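You operate a simulated robot arm through the tools that you are given. There is no shell and no other tool.

You run a simulated robot arm. Do the job below in one go: nothing can be reset, and whatever is moved stays where it is left.

Task
Blow the filter core with black ends clean on SOFT and fit it into the grey housing.
Fine: lid shut for one run; the housing waits in the CLEAN tray; leave the lid open. Set down upright: what you pick out.

It is judged by the outcome, as a careful person would: the job done as asked, and still so three seconds after it is handed in. It fails if anything else is knocked over, pushed out of place, dropped, spilled or broken. A push-on lid holds only when it is set on centred and level and pressed home; a screw cap is set on level and turned clockwise until tight.

Robot
A 6-joint arm with a two-finger gripper, fixed in place. Base frame: the origin is at the foot of the arm, x ahead of it, y to its left, z up. Lengths are in mm, angles in degrees, forces in N, time in s.
It reaches about 718 mm from its shoulder. Its first joint turns from -69.0 to 172.0 degrees. Payload 3 kg.
The tool frame sits at the grasp point (the TCP): z along the fingers, y along the line on which they close. The tips reach 30 mm beyond it. The gripper opens to 96 mm. The gripper's body begins 53 mm behind the TCP.
Orientation is told as [roll, pitch, yaw] about the base's x, y, z axes, in that order, counted from this pose: with the fingers straight down and closing along the base's y, the tool's x points along the base's -x, its y along +y and its z along -z.

Tools
- The arm moves only by the tool arm_command. Its argument "steps" is a list of rows, each a list of 3 entries, a list of its own where there are three numbers: the turn, a rotation vector about the base's x, y, z in degrees, then the shift along the base's x, y, z in mm, then the finger opening in mm, from 0 to 96. In form: [[[ax, ay, az], [dx, dy, dz], claw], ...]. A call has 1 to 20 rows; each row shifts and turns the commanded pose from where the row before left it. Rows are played at 5 a second. More than 50 mm and 8.6 degrees between two rows, or a gripper value outside its range, and nothing of the call is played. A pose out of reach is approached as far as the arm can. The call stops where the force on the tool passes 40 N (or 10 N more than at its start, if that is more) or the arm is blocked; 0.2 s more then pass. Each finger travels about 153 mm/s and halts on what it meets, pressing with about 27 N; the grip force reading is that of the motor and also rises with nothing between the fingers. The clock runs only during rows and for 0.2 s after the last one: add rows that do not move to give the fingers time. The reply holds the time, the measured pose of the TCP, the force on the tool along the base axes, the opening and the grip force, in the units named above and with some noise, with the torque about the TCP (base axes, N m) and any sound that the robot's microphone picked up, and new pictures: "views" is both (left out), scene, wrist or none.
- Cameras (640 x 400 px; columns grow to the right, rows downward): "scene" is fixed at [400.9, 501.4, 1559.6]; the picture's right is [-0.99, -0.11, 0.00], its down [-0.07, 0.62, -0.78] and it looks along [0.08, -0.78, -0.62] (base axes); focal length 373 px, centre (320, 200). "wrist" rides on the gripper at [73, 22, -83] in the tool frame; the picture's right is [-0.29, 0.96, 0.00], its down [-0.66, -0.20, -0.72] and it looks along [-0.69, -0.21, 0.69] (tool axes); focal length 247 px, centre (320, 200). There is no depth. A picture from a camera that has moved, and an enlarged one, comes with that camera's place and axes in the base frame and with its lens.
- raise_lower(by): slides the trunk up (or, below 0, down) by that many mm; the arm rides with it, the base frame stays. It gives what a move gives, with no picture.
- inspect(camera, box): a new picture of the part [left, top, right, bottom] of that camera's present view, enlarged. No time passes.
- close_job(): hands the job in; it is judged then, once.

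Nothing tells you positions but the pictures and the camera data. Unless the task says otherwise, let go and move clear before handing in.

The tools are called after "Request:" as a command line: name --argument value ..., lists and objects as JSON in quotes. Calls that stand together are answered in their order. arm_command: Moves the arm, as the interface text tells. Its arguments: {"type":"object","properties":{"steps":{"type":"array","items":{"type":"array"}},"views":{"type":"string","enum":["both","scene","wrist","none"]}},"required":["steps"]} The other tools are called the same way: raise_lower (by) slides the trunk up or down; inspect (camera, box) takes an enlarged picture of a part of a camera's view; close_job () hands the job in.

At the start:

```text
clock: 0.0
tcp_pos: [266.0, -224.0, 1097.5]
orientation: [0.1, 0.0, -0.1]
wrist_force: [0.8, 0.4, 0.4]
torque: [-0.01, 0.01, 0.01]
grip_width: 96.1
grip_force: 0.1
trunk travel left (down, up): [-875.0, 65.0]
```

scene: 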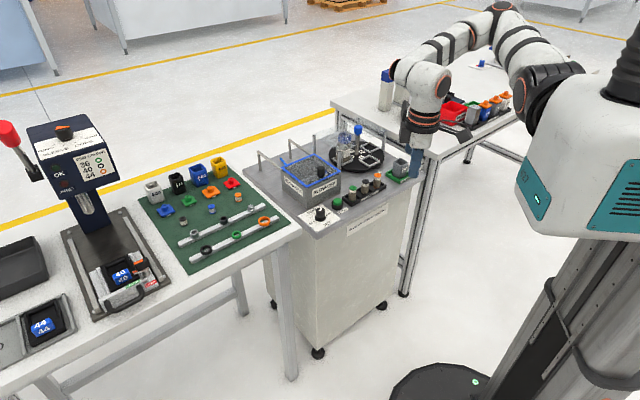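
wrist: 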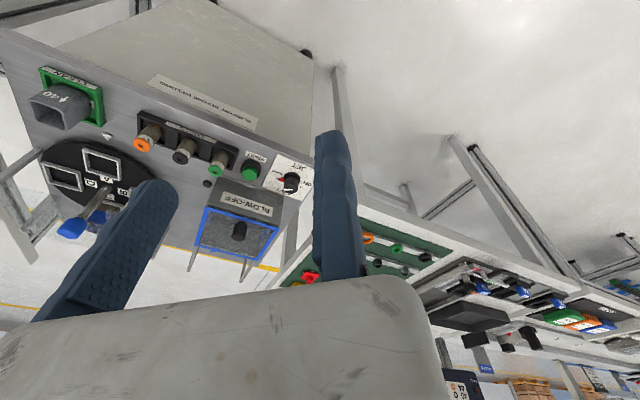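

I see a blow-off cart with a lidded box, a jet selector knob, a rack of cores and a grey housing in a green tray. I'll enlarge the views before I move anything.

Request:
inspect --camera "scene" --box '[240, 110, 440, 235]'

Request:
inspect --camera "scene" --box '[300, 160, 420, 235]'

Request:
inspect --camera "wrist" --box '[0, 40, 320, 280]'

Request:
inspect --camera "wrist" --box '[100, 90, 320, 230]'

```text
3.20 times, centred on (340, 172) of scene
camera zoom: at [400.9, 501.4, 1559.6], right [-0.99, -0.11, 0.0], down [-0.07, 0.62, -0.78], along [0.08, -0.78, -0.62], focal length 1194 px, centre (256, 288)
```

zoom: 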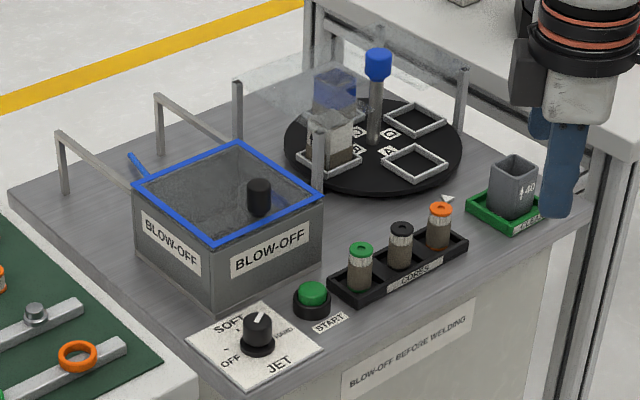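

```text
5.33 times, centred on (360, 198) of scene
camera zoom: at [400.9, 501.4, 1559.6], right [-0.99, -0.11, 0.0], down [-0.07, 0.62, -0.78], along [0.08, -0.78, -0.62], focal length 1989 px, centre (107, 213)
```

zoom: 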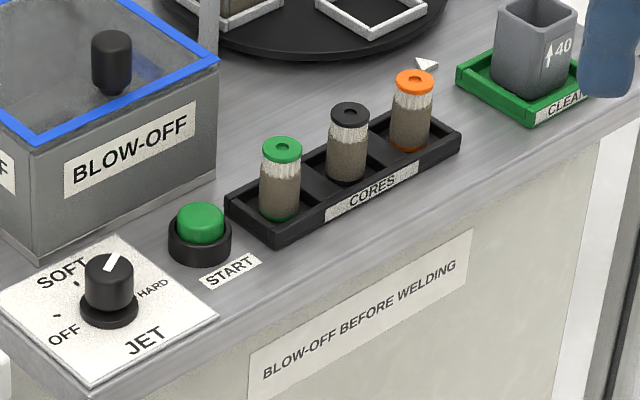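

```text
1.67 times, centred on (160, 160) of wrist
camera zoom: at [190.5, -202.3, 1180.0], right [0.29, 0.96, 0.0], down [0.66, -0.2, 0.72], along [0.69, -0.21, -0.69], focal length 412 px, centre (587, 267)
```

zoom: 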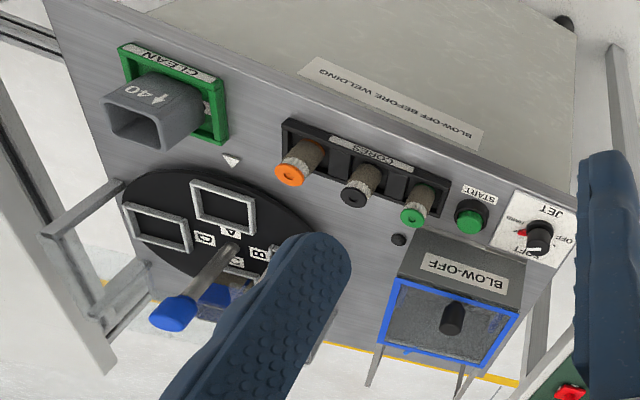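

```text
2.86 times, centred on (210, 160) of wrist
camera zoom: at [190.5, -202.3, 1180.0], right [0.29, 0.96, 0.0], down [0.66, -0.2, 0.72], along [0.69, -0.21, -0.69], focal length 706 px, centre (634, 314)
```

zoom: 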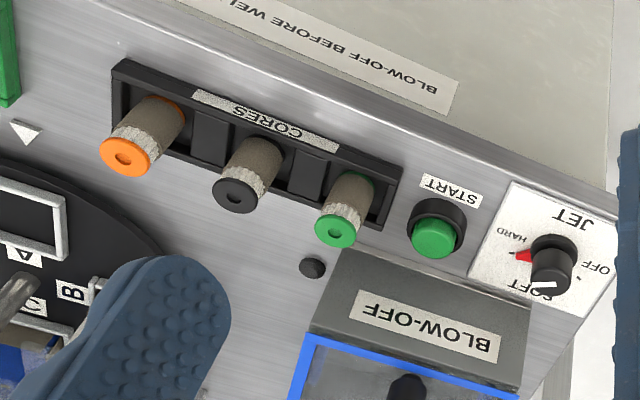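

Request:
inspect --camera "scene" --box '[250, 130, 346, 190]'

Request:
inspect --camera "scene" --box '[296, 190, 360, 230]'

Request:
inspect --camera "wrist" --box '[180, 140, 320, 280]'

Request:
inspect --camera "wrist" --box '[240, 140, 320, 190]'

```text
6.67 times, centred on (298, 160) of scene
camera zoom: at [400.9, 501.4, 1559.6], right [-0.99, -0.11, 0.0], down [-0.07, 0.62, -0.78], along [0.08, -0.78, -0.62], focal length 2486 px, centre (467, 467)
```

zoom: 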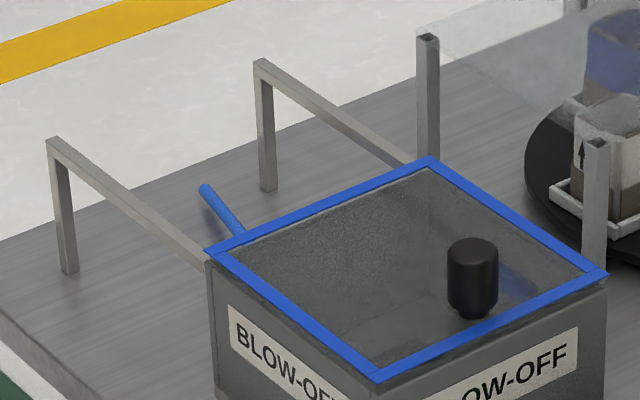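

```text
10.00 times, centred on (328, 210) of scene
camera zoom: at [400.9, 501.4, 1559.6], right [-0.99, -0.11, 0.0], down [-0.07, 0.62, -0.78], along [0.08, -0.78, -0.62], focal length 3730 px, centre (240, 100)
```

zoom: 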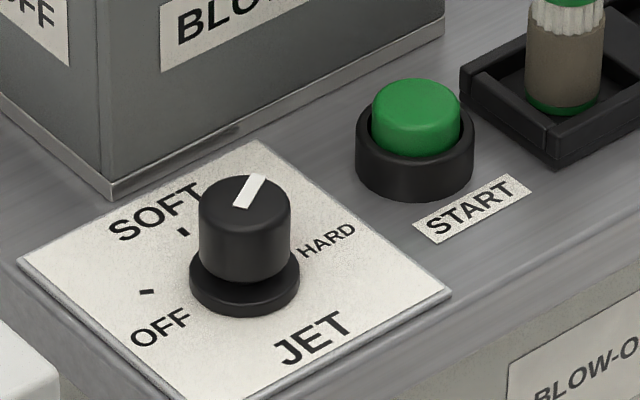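

```text
2.86 times, centred on (250, 210) of wrist
camera zoom: at [190.5, -202.3, 1180.0], right [0.29, 0.96, 0.0], down [0.66, -0.2, 0.72], along [0.69, -0.21, -0.69], focal length 706 px, centre (520, 171)
```

zoom: 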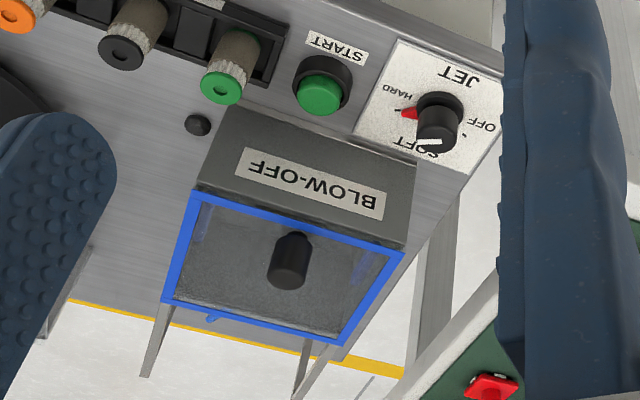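

```text
8.00 times, centred on (280, 165) of wrist
camera zoom: at [190.5, -202.3, 1180.0], right [0.29, 0.96, 0.0], down [0.66, -0.2, 0.72], along [0.69, -0.21, -0.69], focal length 1976 px, centre (640, 480)
```

zoom: 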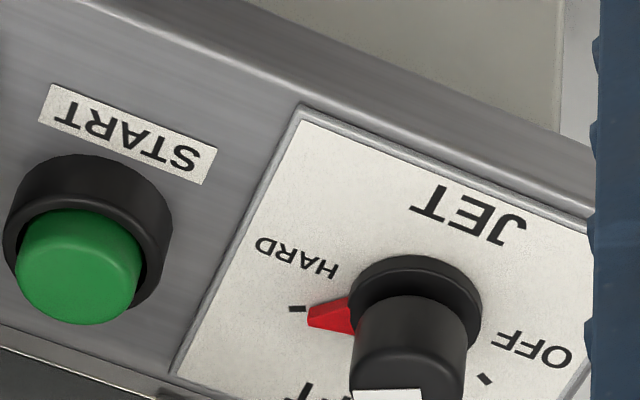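

The selector points at HARD (both the red wedge and the white line). The box lid is shut, and there are rails behind the box. I put the cart at about 45° to my frame, with the black core near (357,-490) and the lid knob near (497,-444,~920). I'll move the wrist camera in front of the box for a closer look.

Request:
arm_command --steps '[[[0, 0, -7.5], [33, -23, -10], 96], [[0, 0, -7.5], [33, -23, -10], 96], [[0, 0, -7.5], [33, -23, -10], 96], [[0, 0, -7.5], [33, -23, -10], 96], [[0, 0, -7.5], [33, -23, -10], 96], [[0, 0, -7.5], [33, -23, -10], 96]]' --views "both"

```text
clock: 1.4
tcp_pos: [462.4, -364.8, 1036.5]
orientation: [0.0, 0.0, -45.1]
wrist_force: [-0.4, 0.0, 0.9]
torque: [0.01, 0.03, -0.02]
grip_width: 96.0
grip_force: 0.1
trunk travel left (down, up): [-875.0, 65.0]
camera wrist: at [425.9, -297.7, 1118.4], right [0.88, 0.47, 0.0], down [0.32, -0.61, 0.72], along [0.34, -0.64, -0.69], focal length 247 px, centre (320, 200)
```

scene: 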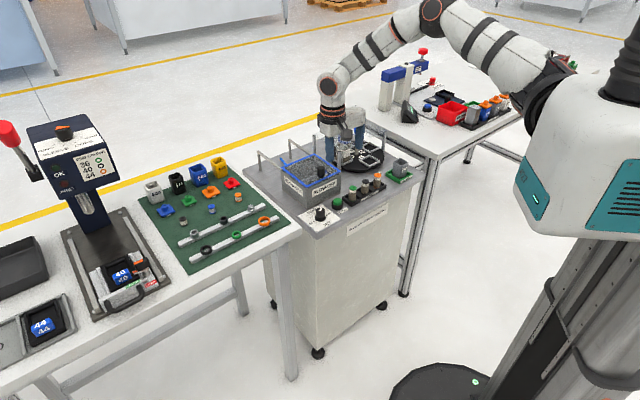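
wrist: 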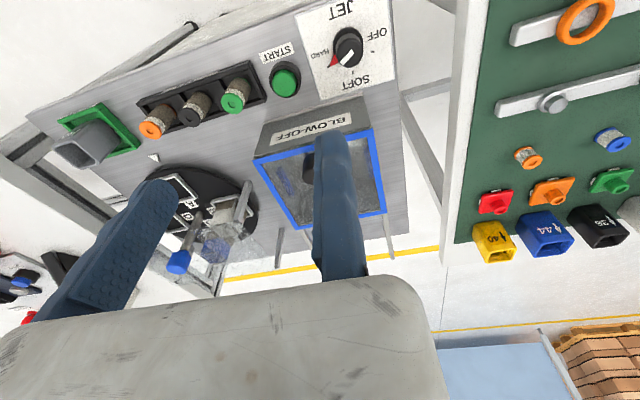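

Request:
inspect --camera "wrist" --box '[220, 100, 420, 280]'

Request:
inspect --camera "wrist" --box '[30, 60, 270, 210]'

Request:
inspect --camera "wrist" --box '[270, 0, 410, 100]'

Request:
inspect --camera "scene" --box '[250, 110, 430, 230]'

```text
2.22 times, centred on (320, 190) of wrist
camera zoom: at [425.9, -297.7, 1118.4], right [0.88, 0.47, 0.0], down [0.32, -0.61, 0.72], along [0.34, -0.64, -0.69], focal length 549 px, centre (320, 222)
```

zoom: 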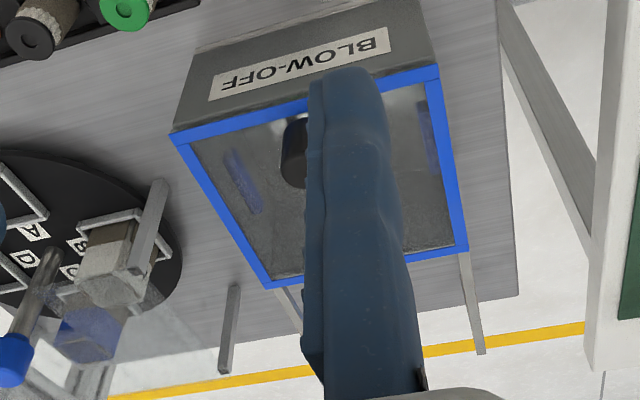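

```text
2.67 times, centred on (150, 135) of wrist
camera zoom: at [425.9, -297.7, 1118.4], right [0.88, 0.47, 0.0], down [0.32, -0.61, 0.72], along [0.34, -0.64, -0.69], focal length 659 px, centre (773, 373)
```

zoom: 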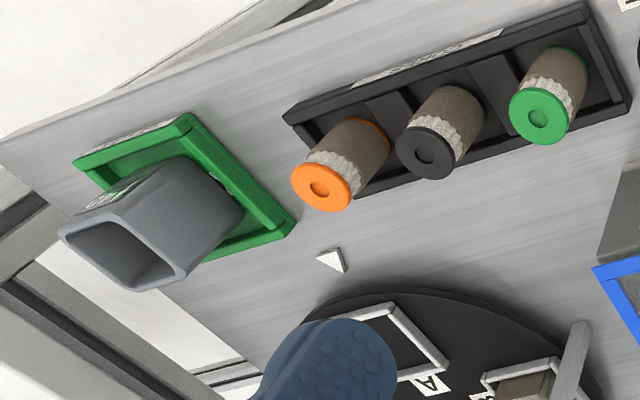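

```text
4.00 times, centred on (340, 50) of wrist
camera zoom: at [425.9, -297.7, 1118.4], right [0.88, 0.47, 0.0], down [0.32, -0.61, 0.72], along [0.34, -0.64, -0.69], focal length 988 px, centre (240, 800)
```

zoom: 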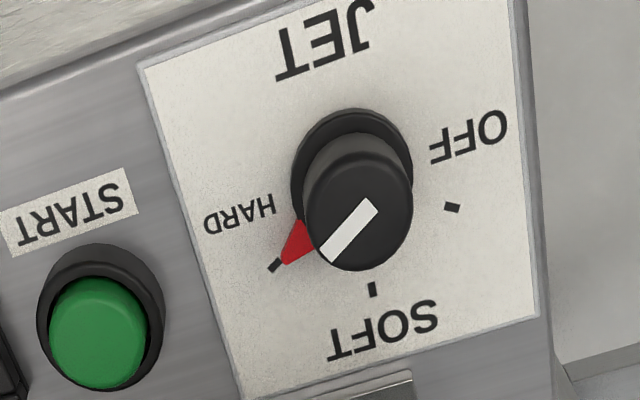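

```text
3.33 times, centred on (340, 170) of scene
camera zoom: at [400.9, 501.4, 1559.6], right [-0.99, -0.11, 0.0], down [-0.07, 0.62, -0.78], along [0.08, -0.78, -0.62], focal length 1243 px, centre (253, 300)
```

zoom: 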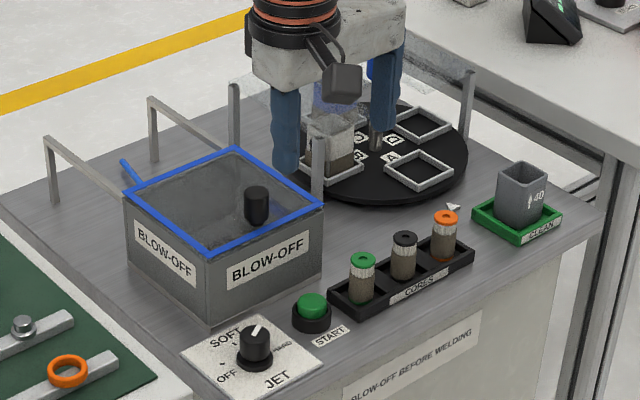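

Request:
inspect --camera "scene" --box '[270, 150, 302, 170]'

Request:
inspect --camera "scene" --box '[294, 142, 326, 162]'

Request:
inspect --camera "scene" --box '[300, 160, 348, 190]'

Request:
inspect --camera "wrist" --box '[240, 120, 320, 250]'

```text
16.00 times, centred on (286, 160) of scene
camera zoom: at [400.9, 501.4, 1559.6], right [-0.99, -0.11, 0.0], down [-0.07, 0.62, -0.78], along [0.08, -0.78, -0.62], focal length 5967 px, centre (864, 840)
```

zoom: 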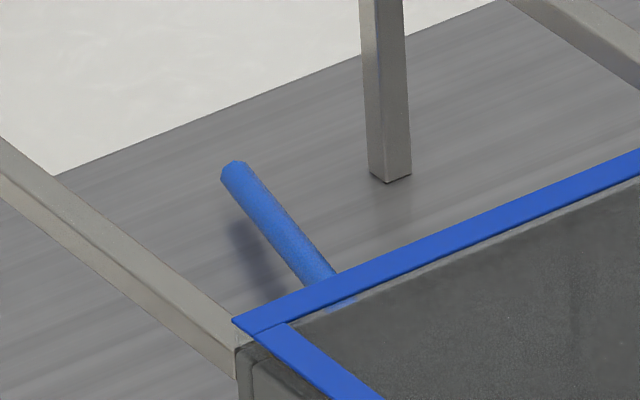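

```text
16.00 times, centred on (310, 152) of scene
camera zoom: at [400.9, 501.4, 1559.6], right [-0.99, -0.11, 0.0], down [-0.07, 0.62, -0.78], along [0.08, -0.78, -0.62], focal length 5967 px, centre (480, 968)
```

zoom: 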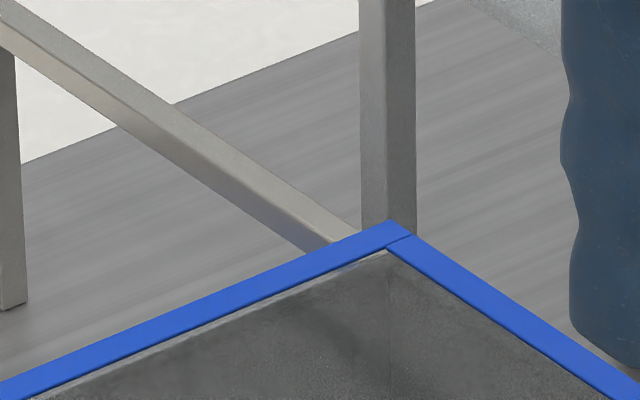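

```text
13.33 times, centred on (324, 175) of scene
camera zoom: at [400.9, 501.4, 1559.6], right [-0.99, -0.11, 0.0], down [-0.07, 0.62, -0.78], along [0.08, -0.78, -0.62], focal length 4973 px, centre (267, 533)
```

zoom: 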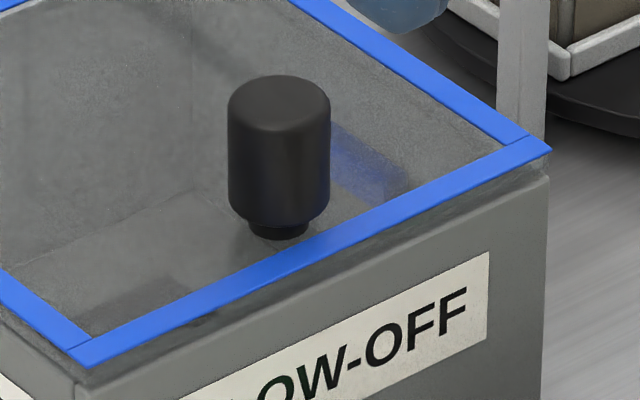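

```text
3.08 times, centred on (280, 185) of wrist
camera zoom: at [425.9, -297.7, 1118.4], right [0.88, 0.47, 0.0], down [0.32, -0.61, 0.72], along [0.34, -0.64, -0.69], focal length 760 px, centre (443, 246)
```

zoom: 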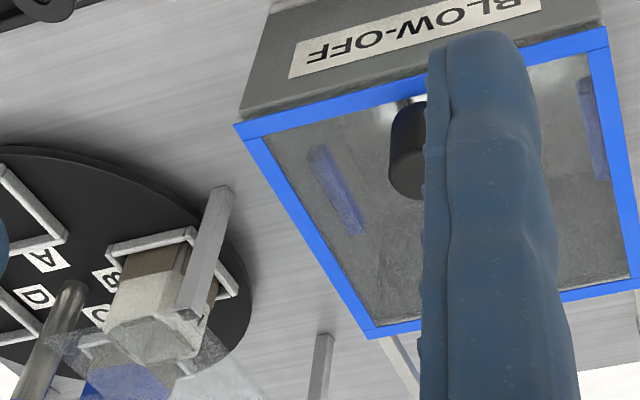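

The lid looks like a sliding panel: no hinges, and the rails behind are as long as the lid is deep. I'll test how far the arm reaches over the box, staying well above everything.

Request:
arm_command --steps '[[[0, 0, 0], [35, -35, 0], 96], [[0, 0, 0], [35, -35, 0], 96], [[0, 0, 0], [35, -35, 0], 96], [[0, 0, 0], [25, -25, 0], 96], [[0, 0, 0], [0, 0, 0], 96], [[0, 0, 0], [0, 0, 0], 96]]' --views "both"

```text
clock: 2.8
tcp_pos: [486.4, -458.3, 1083.0]
orientation: [0.1, -0.2, -45.2]
wrist_force: [0.1, -0.1, -1.1]
torque: [0.01, 0.0, -0.01]
grip_width: 96.1
grip_force: 0.0
out of reach, approached as far as the arm can: row 2, 3, 4
trunk travel left (down, up): [-875.0, 65.0]
camera wrist: at [449.4, -391.4, 1166.2], right [0.88, 0.47, 0.0], down [0.32, -0.61, 0.72], along [0.34, -0.64, -0.69], focal length 247 px, centre (320, 200)
```

scene: 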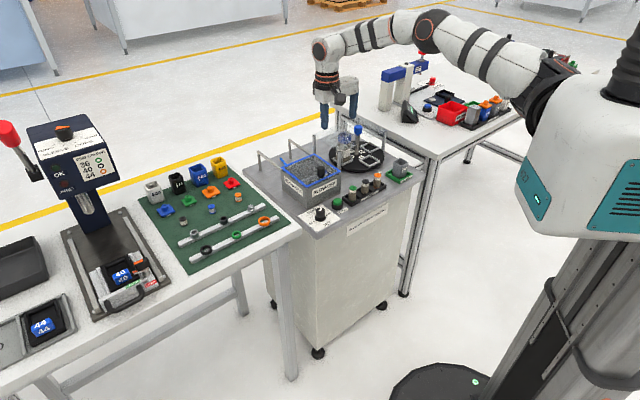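
wrist: 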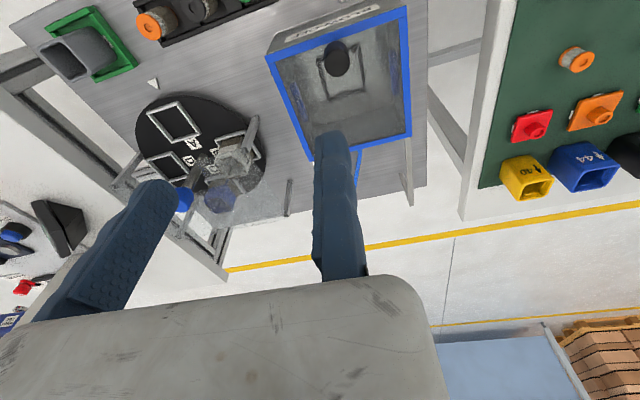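

Request:
inspect --camera "wrist" --box '[255, 0, 425, 170]'

Request:
inspect --camera "wrist" --box '[20, 0, 260, 110]'

```text
2.35 times, centred on (340, 85) of wrist
camera zoom: at [449.4, -391.4, 1166.2], right [0.88, 0.47, 0.0], down [0.32, -0.61, 0.72], along [0.34, -0.64, -0.69], focal length 581 px, centre (273, 471)
```

zoom: 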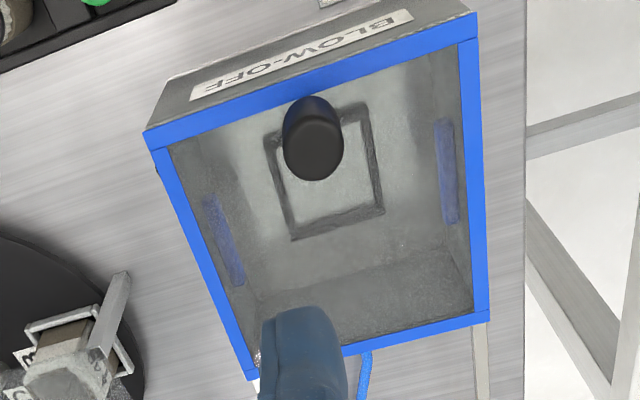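

```text
2.67 times, centred on (140, 55) of wrist
camera zoom: at [449.4, -391.4, 1166.2], right [0.88, 0.47, 0.0], down [0.32, -0.61, 0.72], along [0.34, -0.64, -0.69], focal length 659 px, centre (800, 587)
```

zoom: 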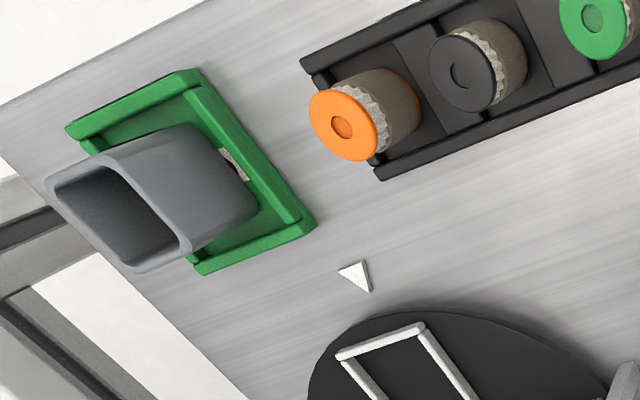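

Request:
arm_command --steps '[[[0, 0, 0], [-35, 35, 0], 96], [[0, 0, 0], [-35, 35, 0], 96], [[0, 0, 0], [-35, 35, 0], 96], [[0, 0, 0], [-25, 25, 20], 96], [[0, 0, 0], [0, 0, 0], 96]]' --views "none"

```text
clock: 4.0
tcp_pos: [357.5, -329.8, 1109.2]
orientation: [0.0, 0.1, -45.2]
wrist_force: [-0.6, 0.7, -1.1]
torque: [0.0, 0.0, -0.01]
grip_width: 96.0
grip_force: 0.1
trunk travel left (down, up): [-875.0, 65.0]
```

Request:
arm_command --steps '[[[0, 0, 0], [0, 0, 45], 96], [[0, 0, 0], [0, 0, 45], 96], [[0, 0, 0], [0, 0, 45], 96], [[0, 0, 0], [0, 0, 45], 96], [[0, 0, 0], [0, 0, 0], 96]]' --views "scene"

```text
clock: 5.2
tcp_pos: [359.8, -329.3, 1291.7]
orientation: [0.1, 0.0, -45.1]
wrist_force: [0.5, -0.1, -0.1]
torque: [0.01, 0.01, 0.0]
grip_width: 96.0
grip_force: 0.1
trunk travel left (down, up): [-875.0, 65.0]
```

scene: 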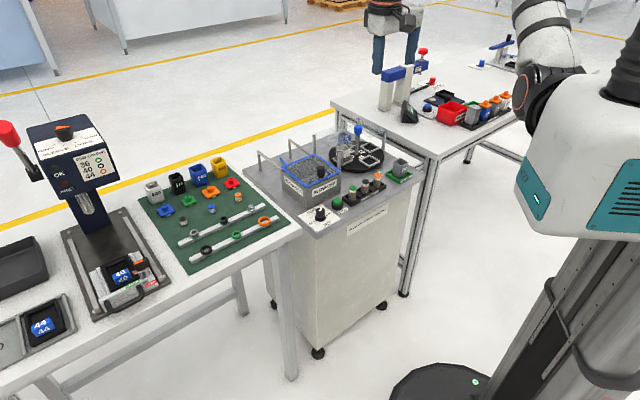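

Request:
raise_lower --by -280

```text
clock: 8.0
tcp_pos: [359.3, -331.2, 1011.1]
orientation: [0.0, 0.0, -45.0]
wrist_force: [-0.5, -0.3, -0.1]
torque: [-0.01, 0.0, -0.04]
grip_width: 96.0
grip_force: 0.0
trunk travel left (down, up): [-595.0, 345.0]
```

Next I'll repeat the reach test over the box with the trunk lowered. The fingertips stay above the knob top.

Request:
arm_command --steps '[[[0, 0, 0], [35, -35, 0], 96], [[0, 0, 0], [35, -35, 0], 96], [[0, 0, 0], [35, -35, 0], 96], [[0, 0, 0], [35, -35, 0], 96], [[0, 0, 0], [35, -35, 0], 96], [[0, 0, 0], [35, -35, 0], 96], [[0, 0, 0], [35, -35, 0], 96], [[0, 0, 0], [0, 0, 0], 96]]' --views "both"

```text
clock: 9.8
tcp_pos: [480.3, -443.1, 1011.8]
orientation: [0.1, -0.1, -45.0]
wrist_force: [-0.5, 0.3, 0.2]
torque: [0.01, 0.01, 0.0]
grip_width: 96.1
grip_force: 0.1
out of reach, approached as far as the arm can: row 4, 5, 6, 7
trunk travel left (down, up): [-595.0, 345.0]
camera wrist: at [443.2, -376.1, 1093.9], right [0.88, 0.47, 0.0], down [0.32, -0.61, 0.72], along [0.34, -0.64, -0.69], focal length 247 px, centre (320, 200)
```

scene: 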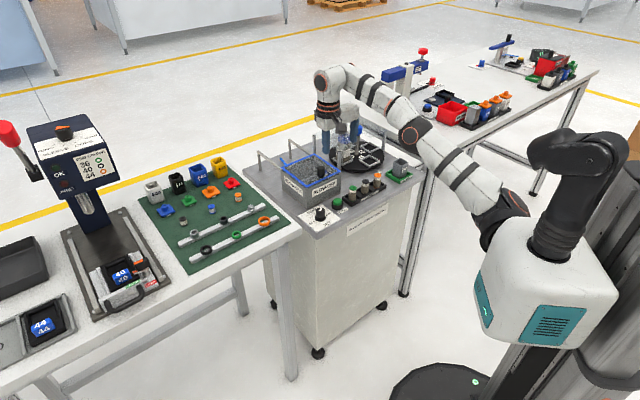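
wrist: 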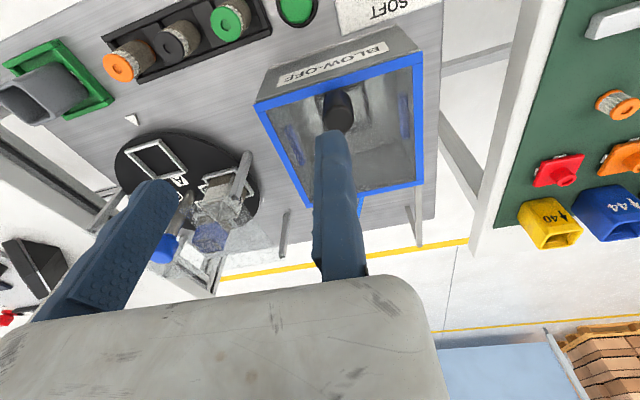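

Request:
inspect --camera "scene" --box '[290, 50, 400, 170]'

Request:
inspect --camera "wrist" --box '[240, 30, 440, 210]'

```text
3.33 times, centred on (345, 110) of scene
camera zoom: at [400.9, 501.4, 1559.6], right [-0.99, -0.11, 0.0], down [-0.07, 0.62, -0.78], along [0.08, -0.78, -0.62], focal length 1243 px, centre (237, 500)
```

zoom: 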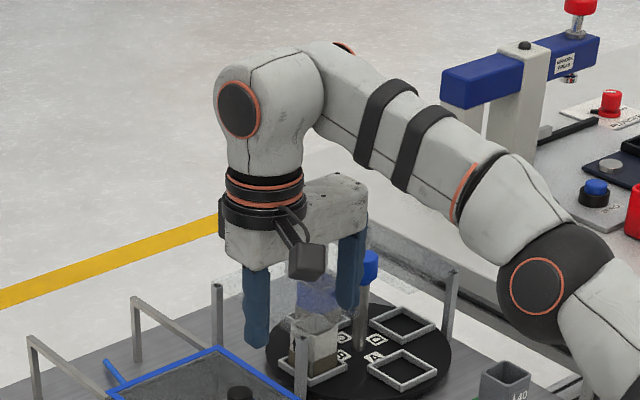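

```text
2.22 times, centred on (340, 120) of wrist
camera zoom: at [443.2, -376.1, 1093.9], right [0.88, 0.47, 0.0], down [0.32, -0.61, 0.72], along [0.34, -0.64, -0.69], focal length 549 px, centre (276, 378)
```

zoom: 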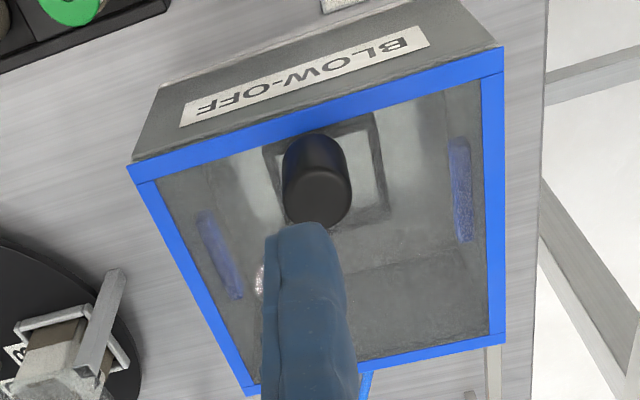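

The shoulder height now suits the box; the far spots will need the gripper tilted outward. First I'll set the JET knob, which I place at about (487,-350,846), by hovering over it for a closer look.

Request:
arm_command --steps '[[[0, 0, -7.5], [1.5, 30, -5], 60], [[0, 0, -7.5], [1.5, 30, -25], 60], [[0, 0, -7.5], [1.5, 20, -25], 60], [[0, 0, -7.5], [1.5, 12, -25], 60], [[0, 0, 0], [0, 0, 0], 60]]' --views "both"

```text
clock: 11.0
tcp_pos: [485.1, -349.5, 931.3]
orientation: [0.1, -0.1, -75.1]
wrist_force: [-1.1, -0.4, -0.5]
torque: [0.01, -0.01, 0.01]
grip_width: 60.0
grip_force: 0.0
trunk travel left (down, up): [-595.0, 345.0]
camera wrist: at [487.4, -273.7, 1013.9], right [1.0, -0.04, 0.0], down [-0.03, -0.69, 0.72], along [-0.03, -0.72, -0.69], focal length 247 px, centre (320, 200)
```

scene: 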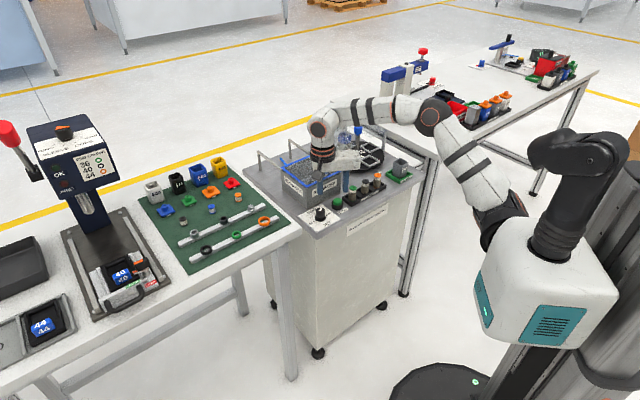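
wrist: 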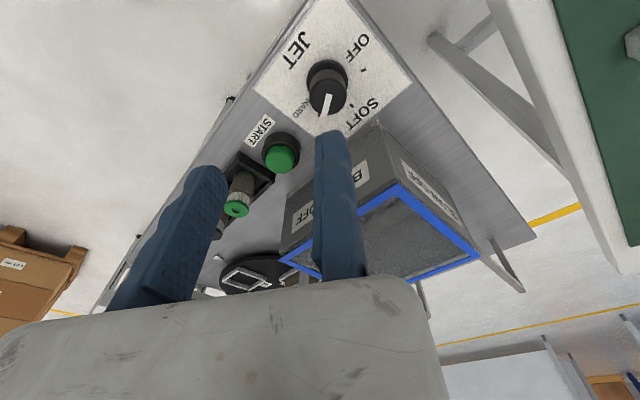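

Request:
inspect --camera "wrist" --box '[90, 40, 410, 300]'

Request:
inspect --camera "scene" --box '[280, 90, 400, 230]'

Request:
inspect --camera "wrist" --box '[240, 40, 420, 150]'

```text
1.54 times, centred on (250, 170) of wrist
camera zoom: at [487.4, -273.7, 1013.9], right [1.0, -0.04, 0.0], down [-0.03, -0.69, 0.72], along [-0.03, -0.72, -0.69], focal length 380 px, centre (428, 246)
```

zoom: 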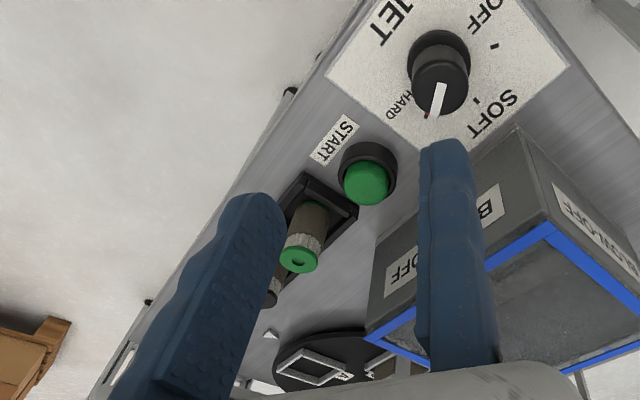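

```text
2.86 times, centred on (340, 160) of scene
camera zoom: at [400.9, 501.4, 1559.6], right [-0.99, -0.11, 0.0], down [-0.07, 0.62, -0.78], along [0.08, -0.78, -0.62], focal length 1066 px, centre (263, 314)
```

zoom: 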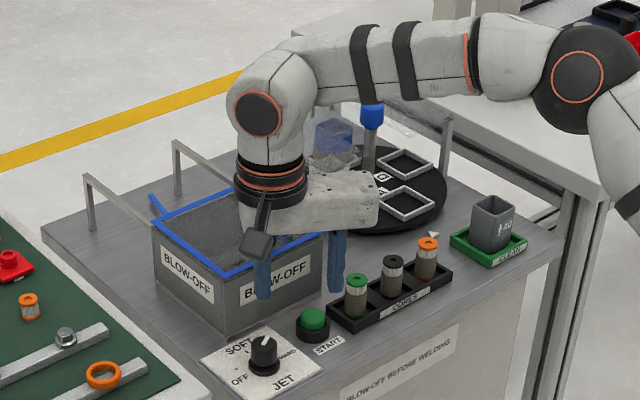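

```text
3.56 times, centred on (330, 95) of wrist
camera zoom: at [487.4, -273.7, 1013.9], right [1.0, -0.04, 0.0], down [-0.03, -0.69, 0.72], along [-0.03, -0.72, -0.69], focal length 878 px, centre (284, 573)
```

zoom: 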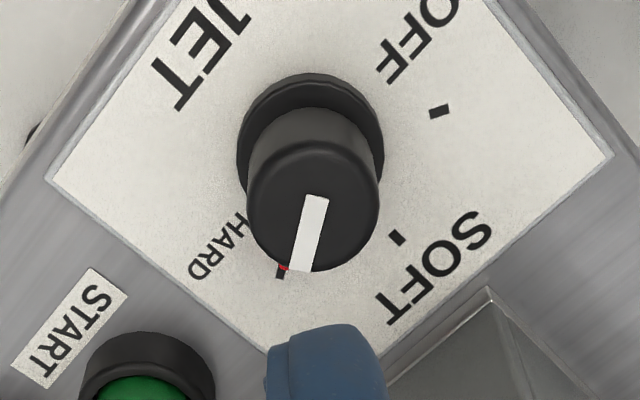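

The gripper looks asymmetric in the pictures: only one finger seems to move. I'll confirm that by closing it here in free air.

Request:
arm_command --steps '[[[0, 0, 0], [0, 0, 0], 20], [[0, 0, 0], [0, 0, 0], 20], [[0, 0, 0], [0, 0, 0], 20]]' --views "both"

Request:
inspect --camera "scene" --box '[280, 90, 400, 230]'

```text
clock: 11.8
tcp_pos: [486.3, -350.3, 931.4]
orientation: [0.0, 0.0, -75.1]
wrist_force: [0.2, 0.8, 0.7]
torque: [0.05, 0.03, 0.01]
grip_width: 19.9
grip_force: 0.0
trunk travel left (down, up): [-595.0, 345.0]
camera wrist: at [487.6, -273.9, 1014.0], right [1.0, -0.04, 0.0], down [-0.03, -0.69, 0.72], along [-0.03, -0.72, -0.69], focal length 247 px, centre (320, 200)
```

scene: 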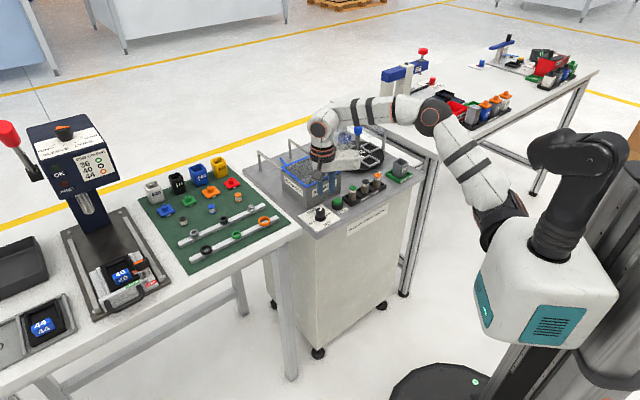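
wrist: 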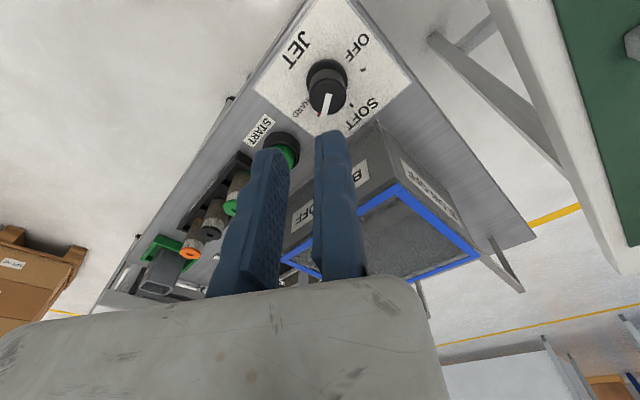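

```text
2.86 times, centred on (340, 160) of scene
camera zoom: at [400.9, 501.4, 1559.6], right [-0.99, -0.11, 0.0], down [-0.07, 0.62, -0.78], along [0.08, -0.78, -0.62], focal length 1066 px, centre (263, 314)
```

zoom: 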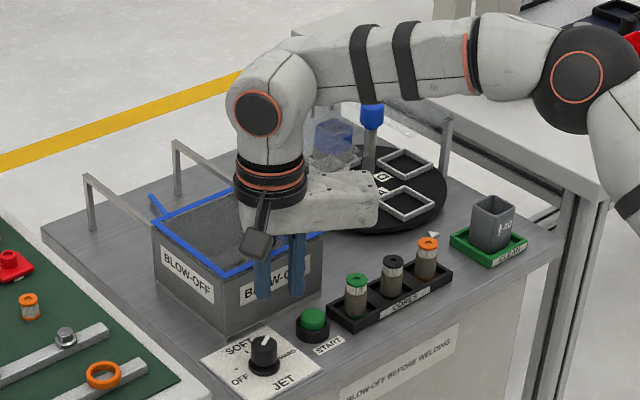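

Confirmed: the +y finger is fixed with its pad at the TCP, and only the −y finger moves, so an object's centre has to sit at −D/2 along tool y. Next I'll measure the JET knob closely.

Request:
inspect --camera "wrist" --box '[290, 50, 370, 130]'

Request:
inspect --camera "scene" --box '[308, 200, 332, 224]'

```text
5.00 times, centred on (330, 90) of wrist
camera zoom: at [487.6, -273.9, 1014.0], right [1.0, -0.04, 0.0], down [-0.03, -0.69, 0.72], along [-0.03, -0.72, -0.69], focal length 1235 px, centre (270, 750)
```

zoom: 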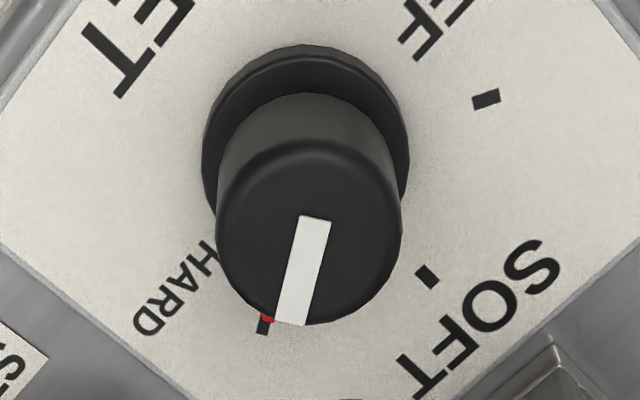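

```text
16.00 times, centred on (320, 212) of scene
camera zoom: at [400.9, 501.4, 1559.6], right [-0.99, -0.11, 0.0], down [-0.07, 0.62, -0.78], along [0.08, -0.78, -0.62], focal length 5967 px, centre (320, 8)
```

zoom: 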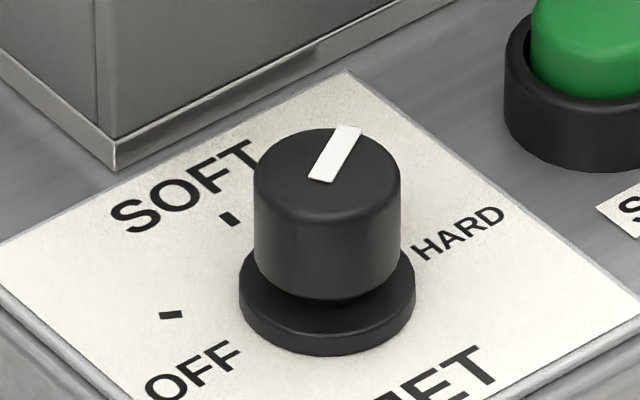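

Request:
arm_command --steps '[[[0, 0, -7.5], [4.8, -0.6, 0], 50], [[0, 0, -7.5], [4.8, -0.6, 0], 50], [[0, 0, -7.5], [4.8, -0.5, 0], 50], [[0, 0, -7.5], [4.8, -0.5, -20], 50], [[0, 0, 0], [0, 0, -25], 50], [[0, 0, 0], [0, 0, 0], 50]]' --views "both"

Request:
inspect --camera "wrist" --box '[200, 40, 440, 190]'

Request:
inspect --camera "scene" --box '[280, 130, 400, 230]'

```text
clock: 13.2
tcp_pos: [503.5, -354.4, 887.5]
orientation: [0.0, 0.0, -105.2]
wrist_force: [-0.2, -0.8, -0.3]
torque: [0.0, 0.03, -0.01]
grip_width: 49.8
grip_force: 0.0
trunk travel left (down, up): [-595.0, 345.0]
camera wrist: at [544.0, -289.8, 970.2], right [0.85, -0.53, 0.0], down [-0.37, -0.58, 0.72], along [-0.38, -0.61, -0.69], focal length 247 px, centre (320, 200)
```

scene: 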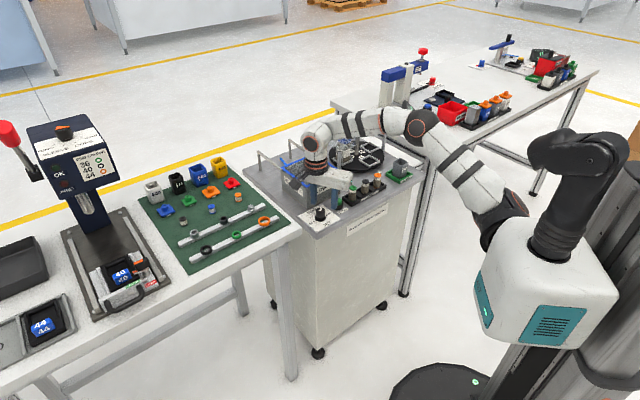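
wrist: 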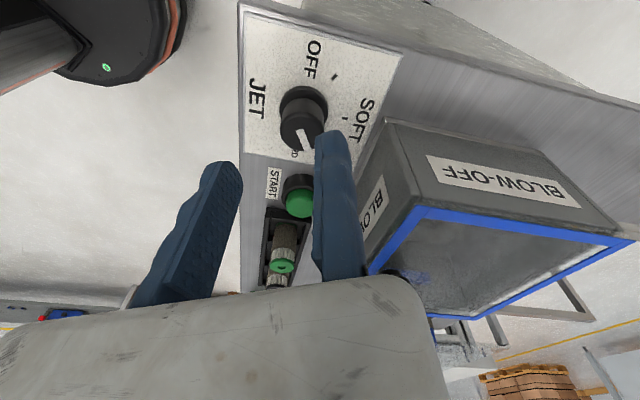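

```text
2.67 times, centred on (320, 115) of wrist
camera zoom: at [544.0, -289.8, 970.2], right [0.85, -0.53, 0.0], down [-0.37, -0.58, 0.72], along [-0.38, -0.61, -0.69], focal length 659 px, centre (320, 427)
```

zoom: 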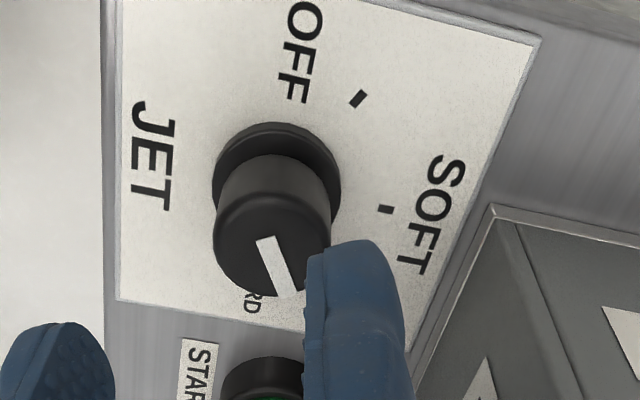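

```text
4.00 times, centred on (340, 180) of scene
camera zoom: at [400.9, 501.4, 1559.6], right [-0.99, -0.11, 0.0], down [-0.07, 0.62, -0.78], along [0.08, -0.78, -0.62], focal length 1492 px, centre (240, 280)
```

zoom: 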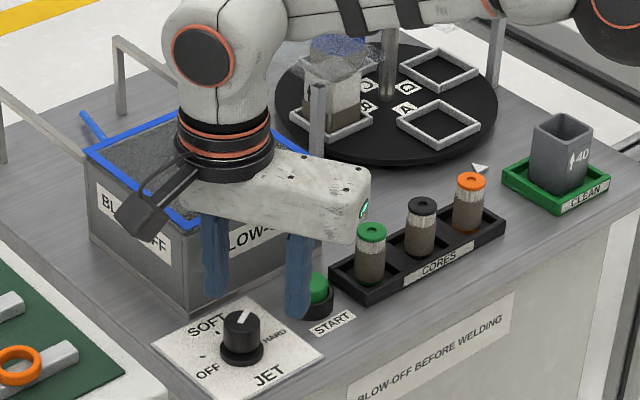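

Comparing apparent sizes in three views puts the knob at (490.8,-354) with its top near z=832. So the table sits about 10 mm lower than I first thought. I'll shift and go down around the knob.

Request:
arm_command --steps '[[[0, 0, 0], [2.4, -3.8, 0], 50], [[0, 0, 0], [0, 0, -15], 50], [[0, 0, 0], [0, 0, -15], 50], [[0, 0, 0], [0, 0, -14.5], 50], [[0, 0, 0], [0, 0, 0], 50]]' --views "both"

Request:
inspect --camera "wrist" --box '[200, 80, 440, 230]'

Request:
inspect --camera "scene" --box '[290, 170, 370, 230]'

```text
clock: 14.4
tcp_pos: [508.9, -358.9, 842.1]
orientation: [0.1, 0.0, -105.0]
wrist_force: [0.0, 0.8, 0.5]
torque: [0.05, 0.02, -0.04]
grip_width: 50.2
grip_force: 0.1
trunk travel left (down, up): [-595.0, 345.0]
camera wrist: at [548.2, -294.3, 924.0], right [0.85, -0.53, 0.0], down [-0.37, -0.58, 0.72], along [-0.38, -0.61, -0.69], focal length 247 px, centre (320, 200)
```

scene: 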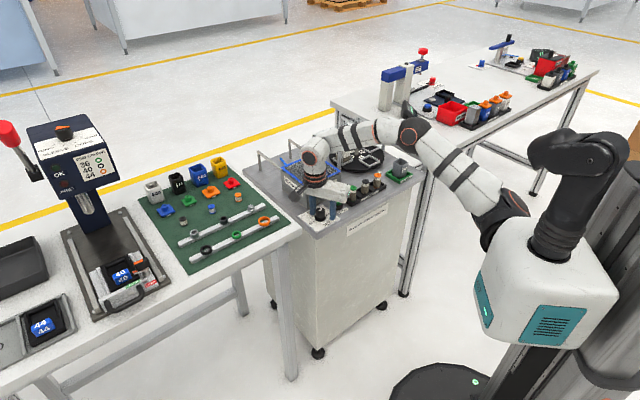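
wrist: 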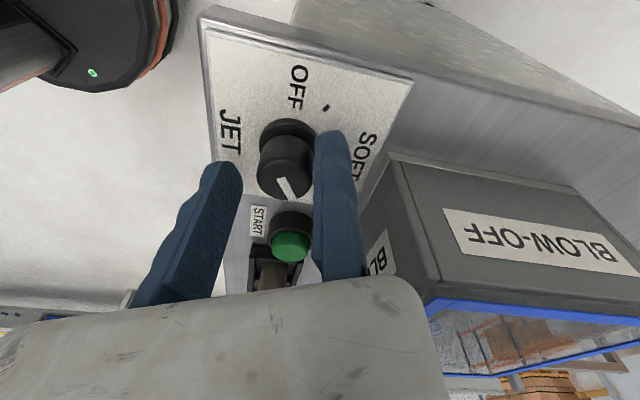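

```text
2.67 times, centred on (320, 155) of wrist
camera zoom: at [548.2, -294.3, 924.0], right [0.85, -0.53, 0.0], down [-0.37, -0.58, 0.72], along [-0.38, -0.61, -0.69], focal length 659 px, centre (320, 320)
```

zoom: 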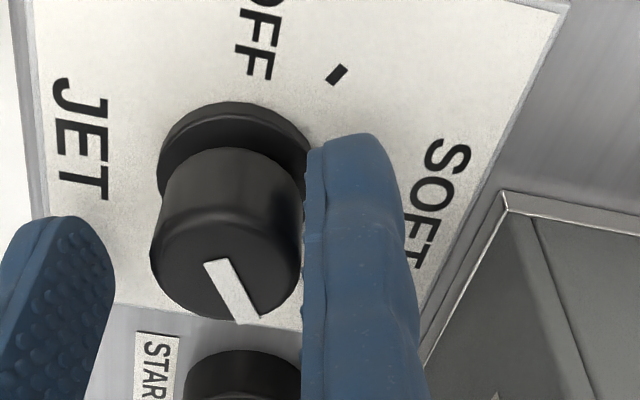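

```text
6.67 times, centred on (330, 200) of scene
camera zoom: at [400.9, 501.4, 1559.6], right [-0.99, -0.11, 0.0], down [-0.07, 0.62, -0.78], along [0.08, -0.78, -0.62], focal length 2486 px, centre (253, 200)
```

zoom: 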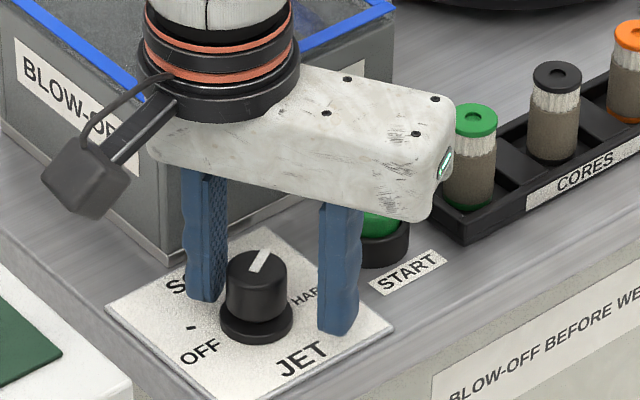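

Request:
arm_command --steps '[[[0, 0, 0], [0, 0, 0], 35], [[0, 0, 0], [0, 0, 0], 26], [[0, 0, 0], [0, 0, 0], 22], [[0, 0, 0], [0, 0, 0], 22]]' --views "wrist"

Request:
inspect --camera "wrist" --box '[200, 80, 440, 230]'

```text
clock: 15.4
tcp_pos: [507.2, -357.7, 842.2]
orientation: [0.0, 0.0, -105.2]
wrist_force: [-6.4, 2.4, -2.8]
torque: [0.02, 0.07, 0.03]
grip_width: 30.7
grip_force: 8.0
trunk travel left (down, up): [-595.0, 345.0]
camera wrist: at [547.1, -294.2, 924.4], right [0.85, -0.53, 0.0], down [-0.37, -0.58, 0.72], along [-0.38, -0.61, -0.69], focal length 247 px, centre (320, 200)
```

wrist: 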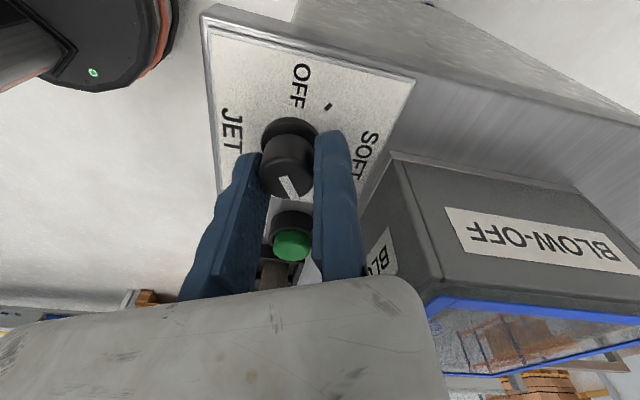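

```text
2.67 times, centred on (320, 155) of wrist
camera zoom: at [547.1, -294.2, 924.4], right [0.85, -0.53, 0.0], down [-0.37, -0.58, 0.72], along [-0.38, -0.61, -0.69], focal length 659 px, centre (320, 320)
```

zoom: 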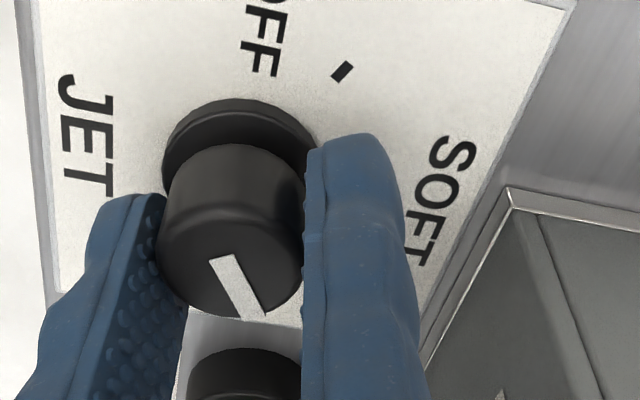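

Request:
arm_command --steps '[[[0, 0, 0], [-1.0, 0.3, 0], 22], [[0, 0, 0], [-1.0, 0.3, 0], 22], [[0, 0, 0], [0, 0, 0], 22], [[0, 0, 0], [0, 0, 0], 22]]' --views "wrist"

Request:
inspect --camera "wrist" --box '[200, 80, 440, 230]'

```text
clock: 16.4
tcp_pos: [506.5, -358.0, 842.3]
orientation: [0.1, 0.0, -105.1]
wrist_force: [-5.2, 0.5, 1.0]
torque: [0.05, 0.21, 0.02]
grip_width: 28.2
grip_force: 5.4
trunk travel left (down, up): [-595.0, 345.0]
camera wrist: at [544.8, -293.3, 924.0], right [0.85, -0.53, 0.0], down [-0.37, -0.58, 0.72], along [-0.38, -0.61, -0.69], focal length 247 px, centre (320, 200)
```

wrist: 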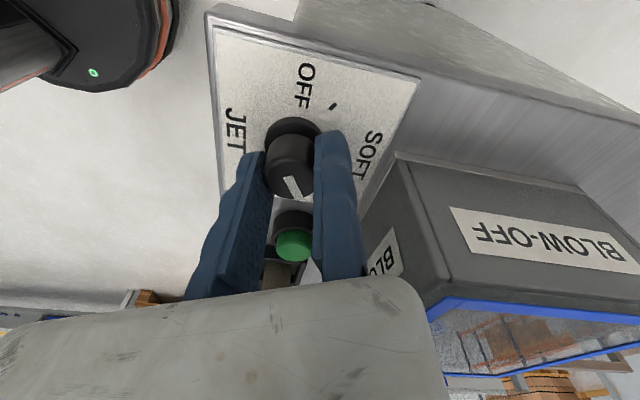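

```text
2.67 times, centred on (320, 155) of wrist
camera zoom: at [544.8, -293.3, 924.0], right [0.85, -0.53, 0.0], down [-0.37, -0.58, 0.72], along [-0.38, -0.61, -0.69], focal length 659 px, centre (320, 320)
```

zoom: 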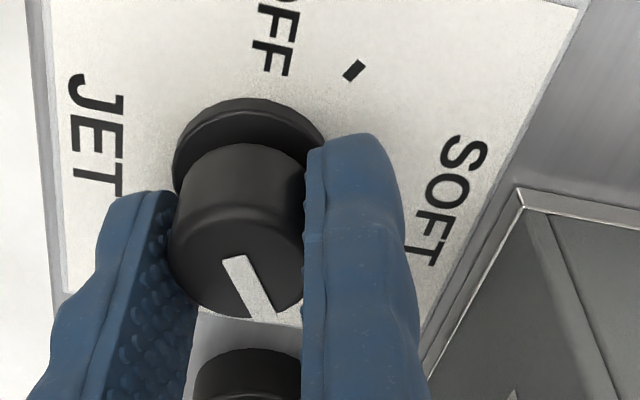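

Request:
arm_command --steps '[[[0, 0, 0], [-0.7, 0.2, 0], 20], [[0, 0, 0], [0, 0, 0], 10], [[0, 0, 0], [0, 0, 0], 10], [[0, 0, 0], [0, 0, 0], 10]]' --views "none"

```text
clock: 17.4
tcp_pos: [504.6, -357.5, 839.9]
orientation: [0.0, 0.2, -105.1]
wrist_force: [-5.0, 2.6, -4.1]
torque: [0.01, 0.03, -0.03]
grip_width: 27.7
grip_force: 44.6
trunk travel left (down, up): [-595.0, 345.0]
```

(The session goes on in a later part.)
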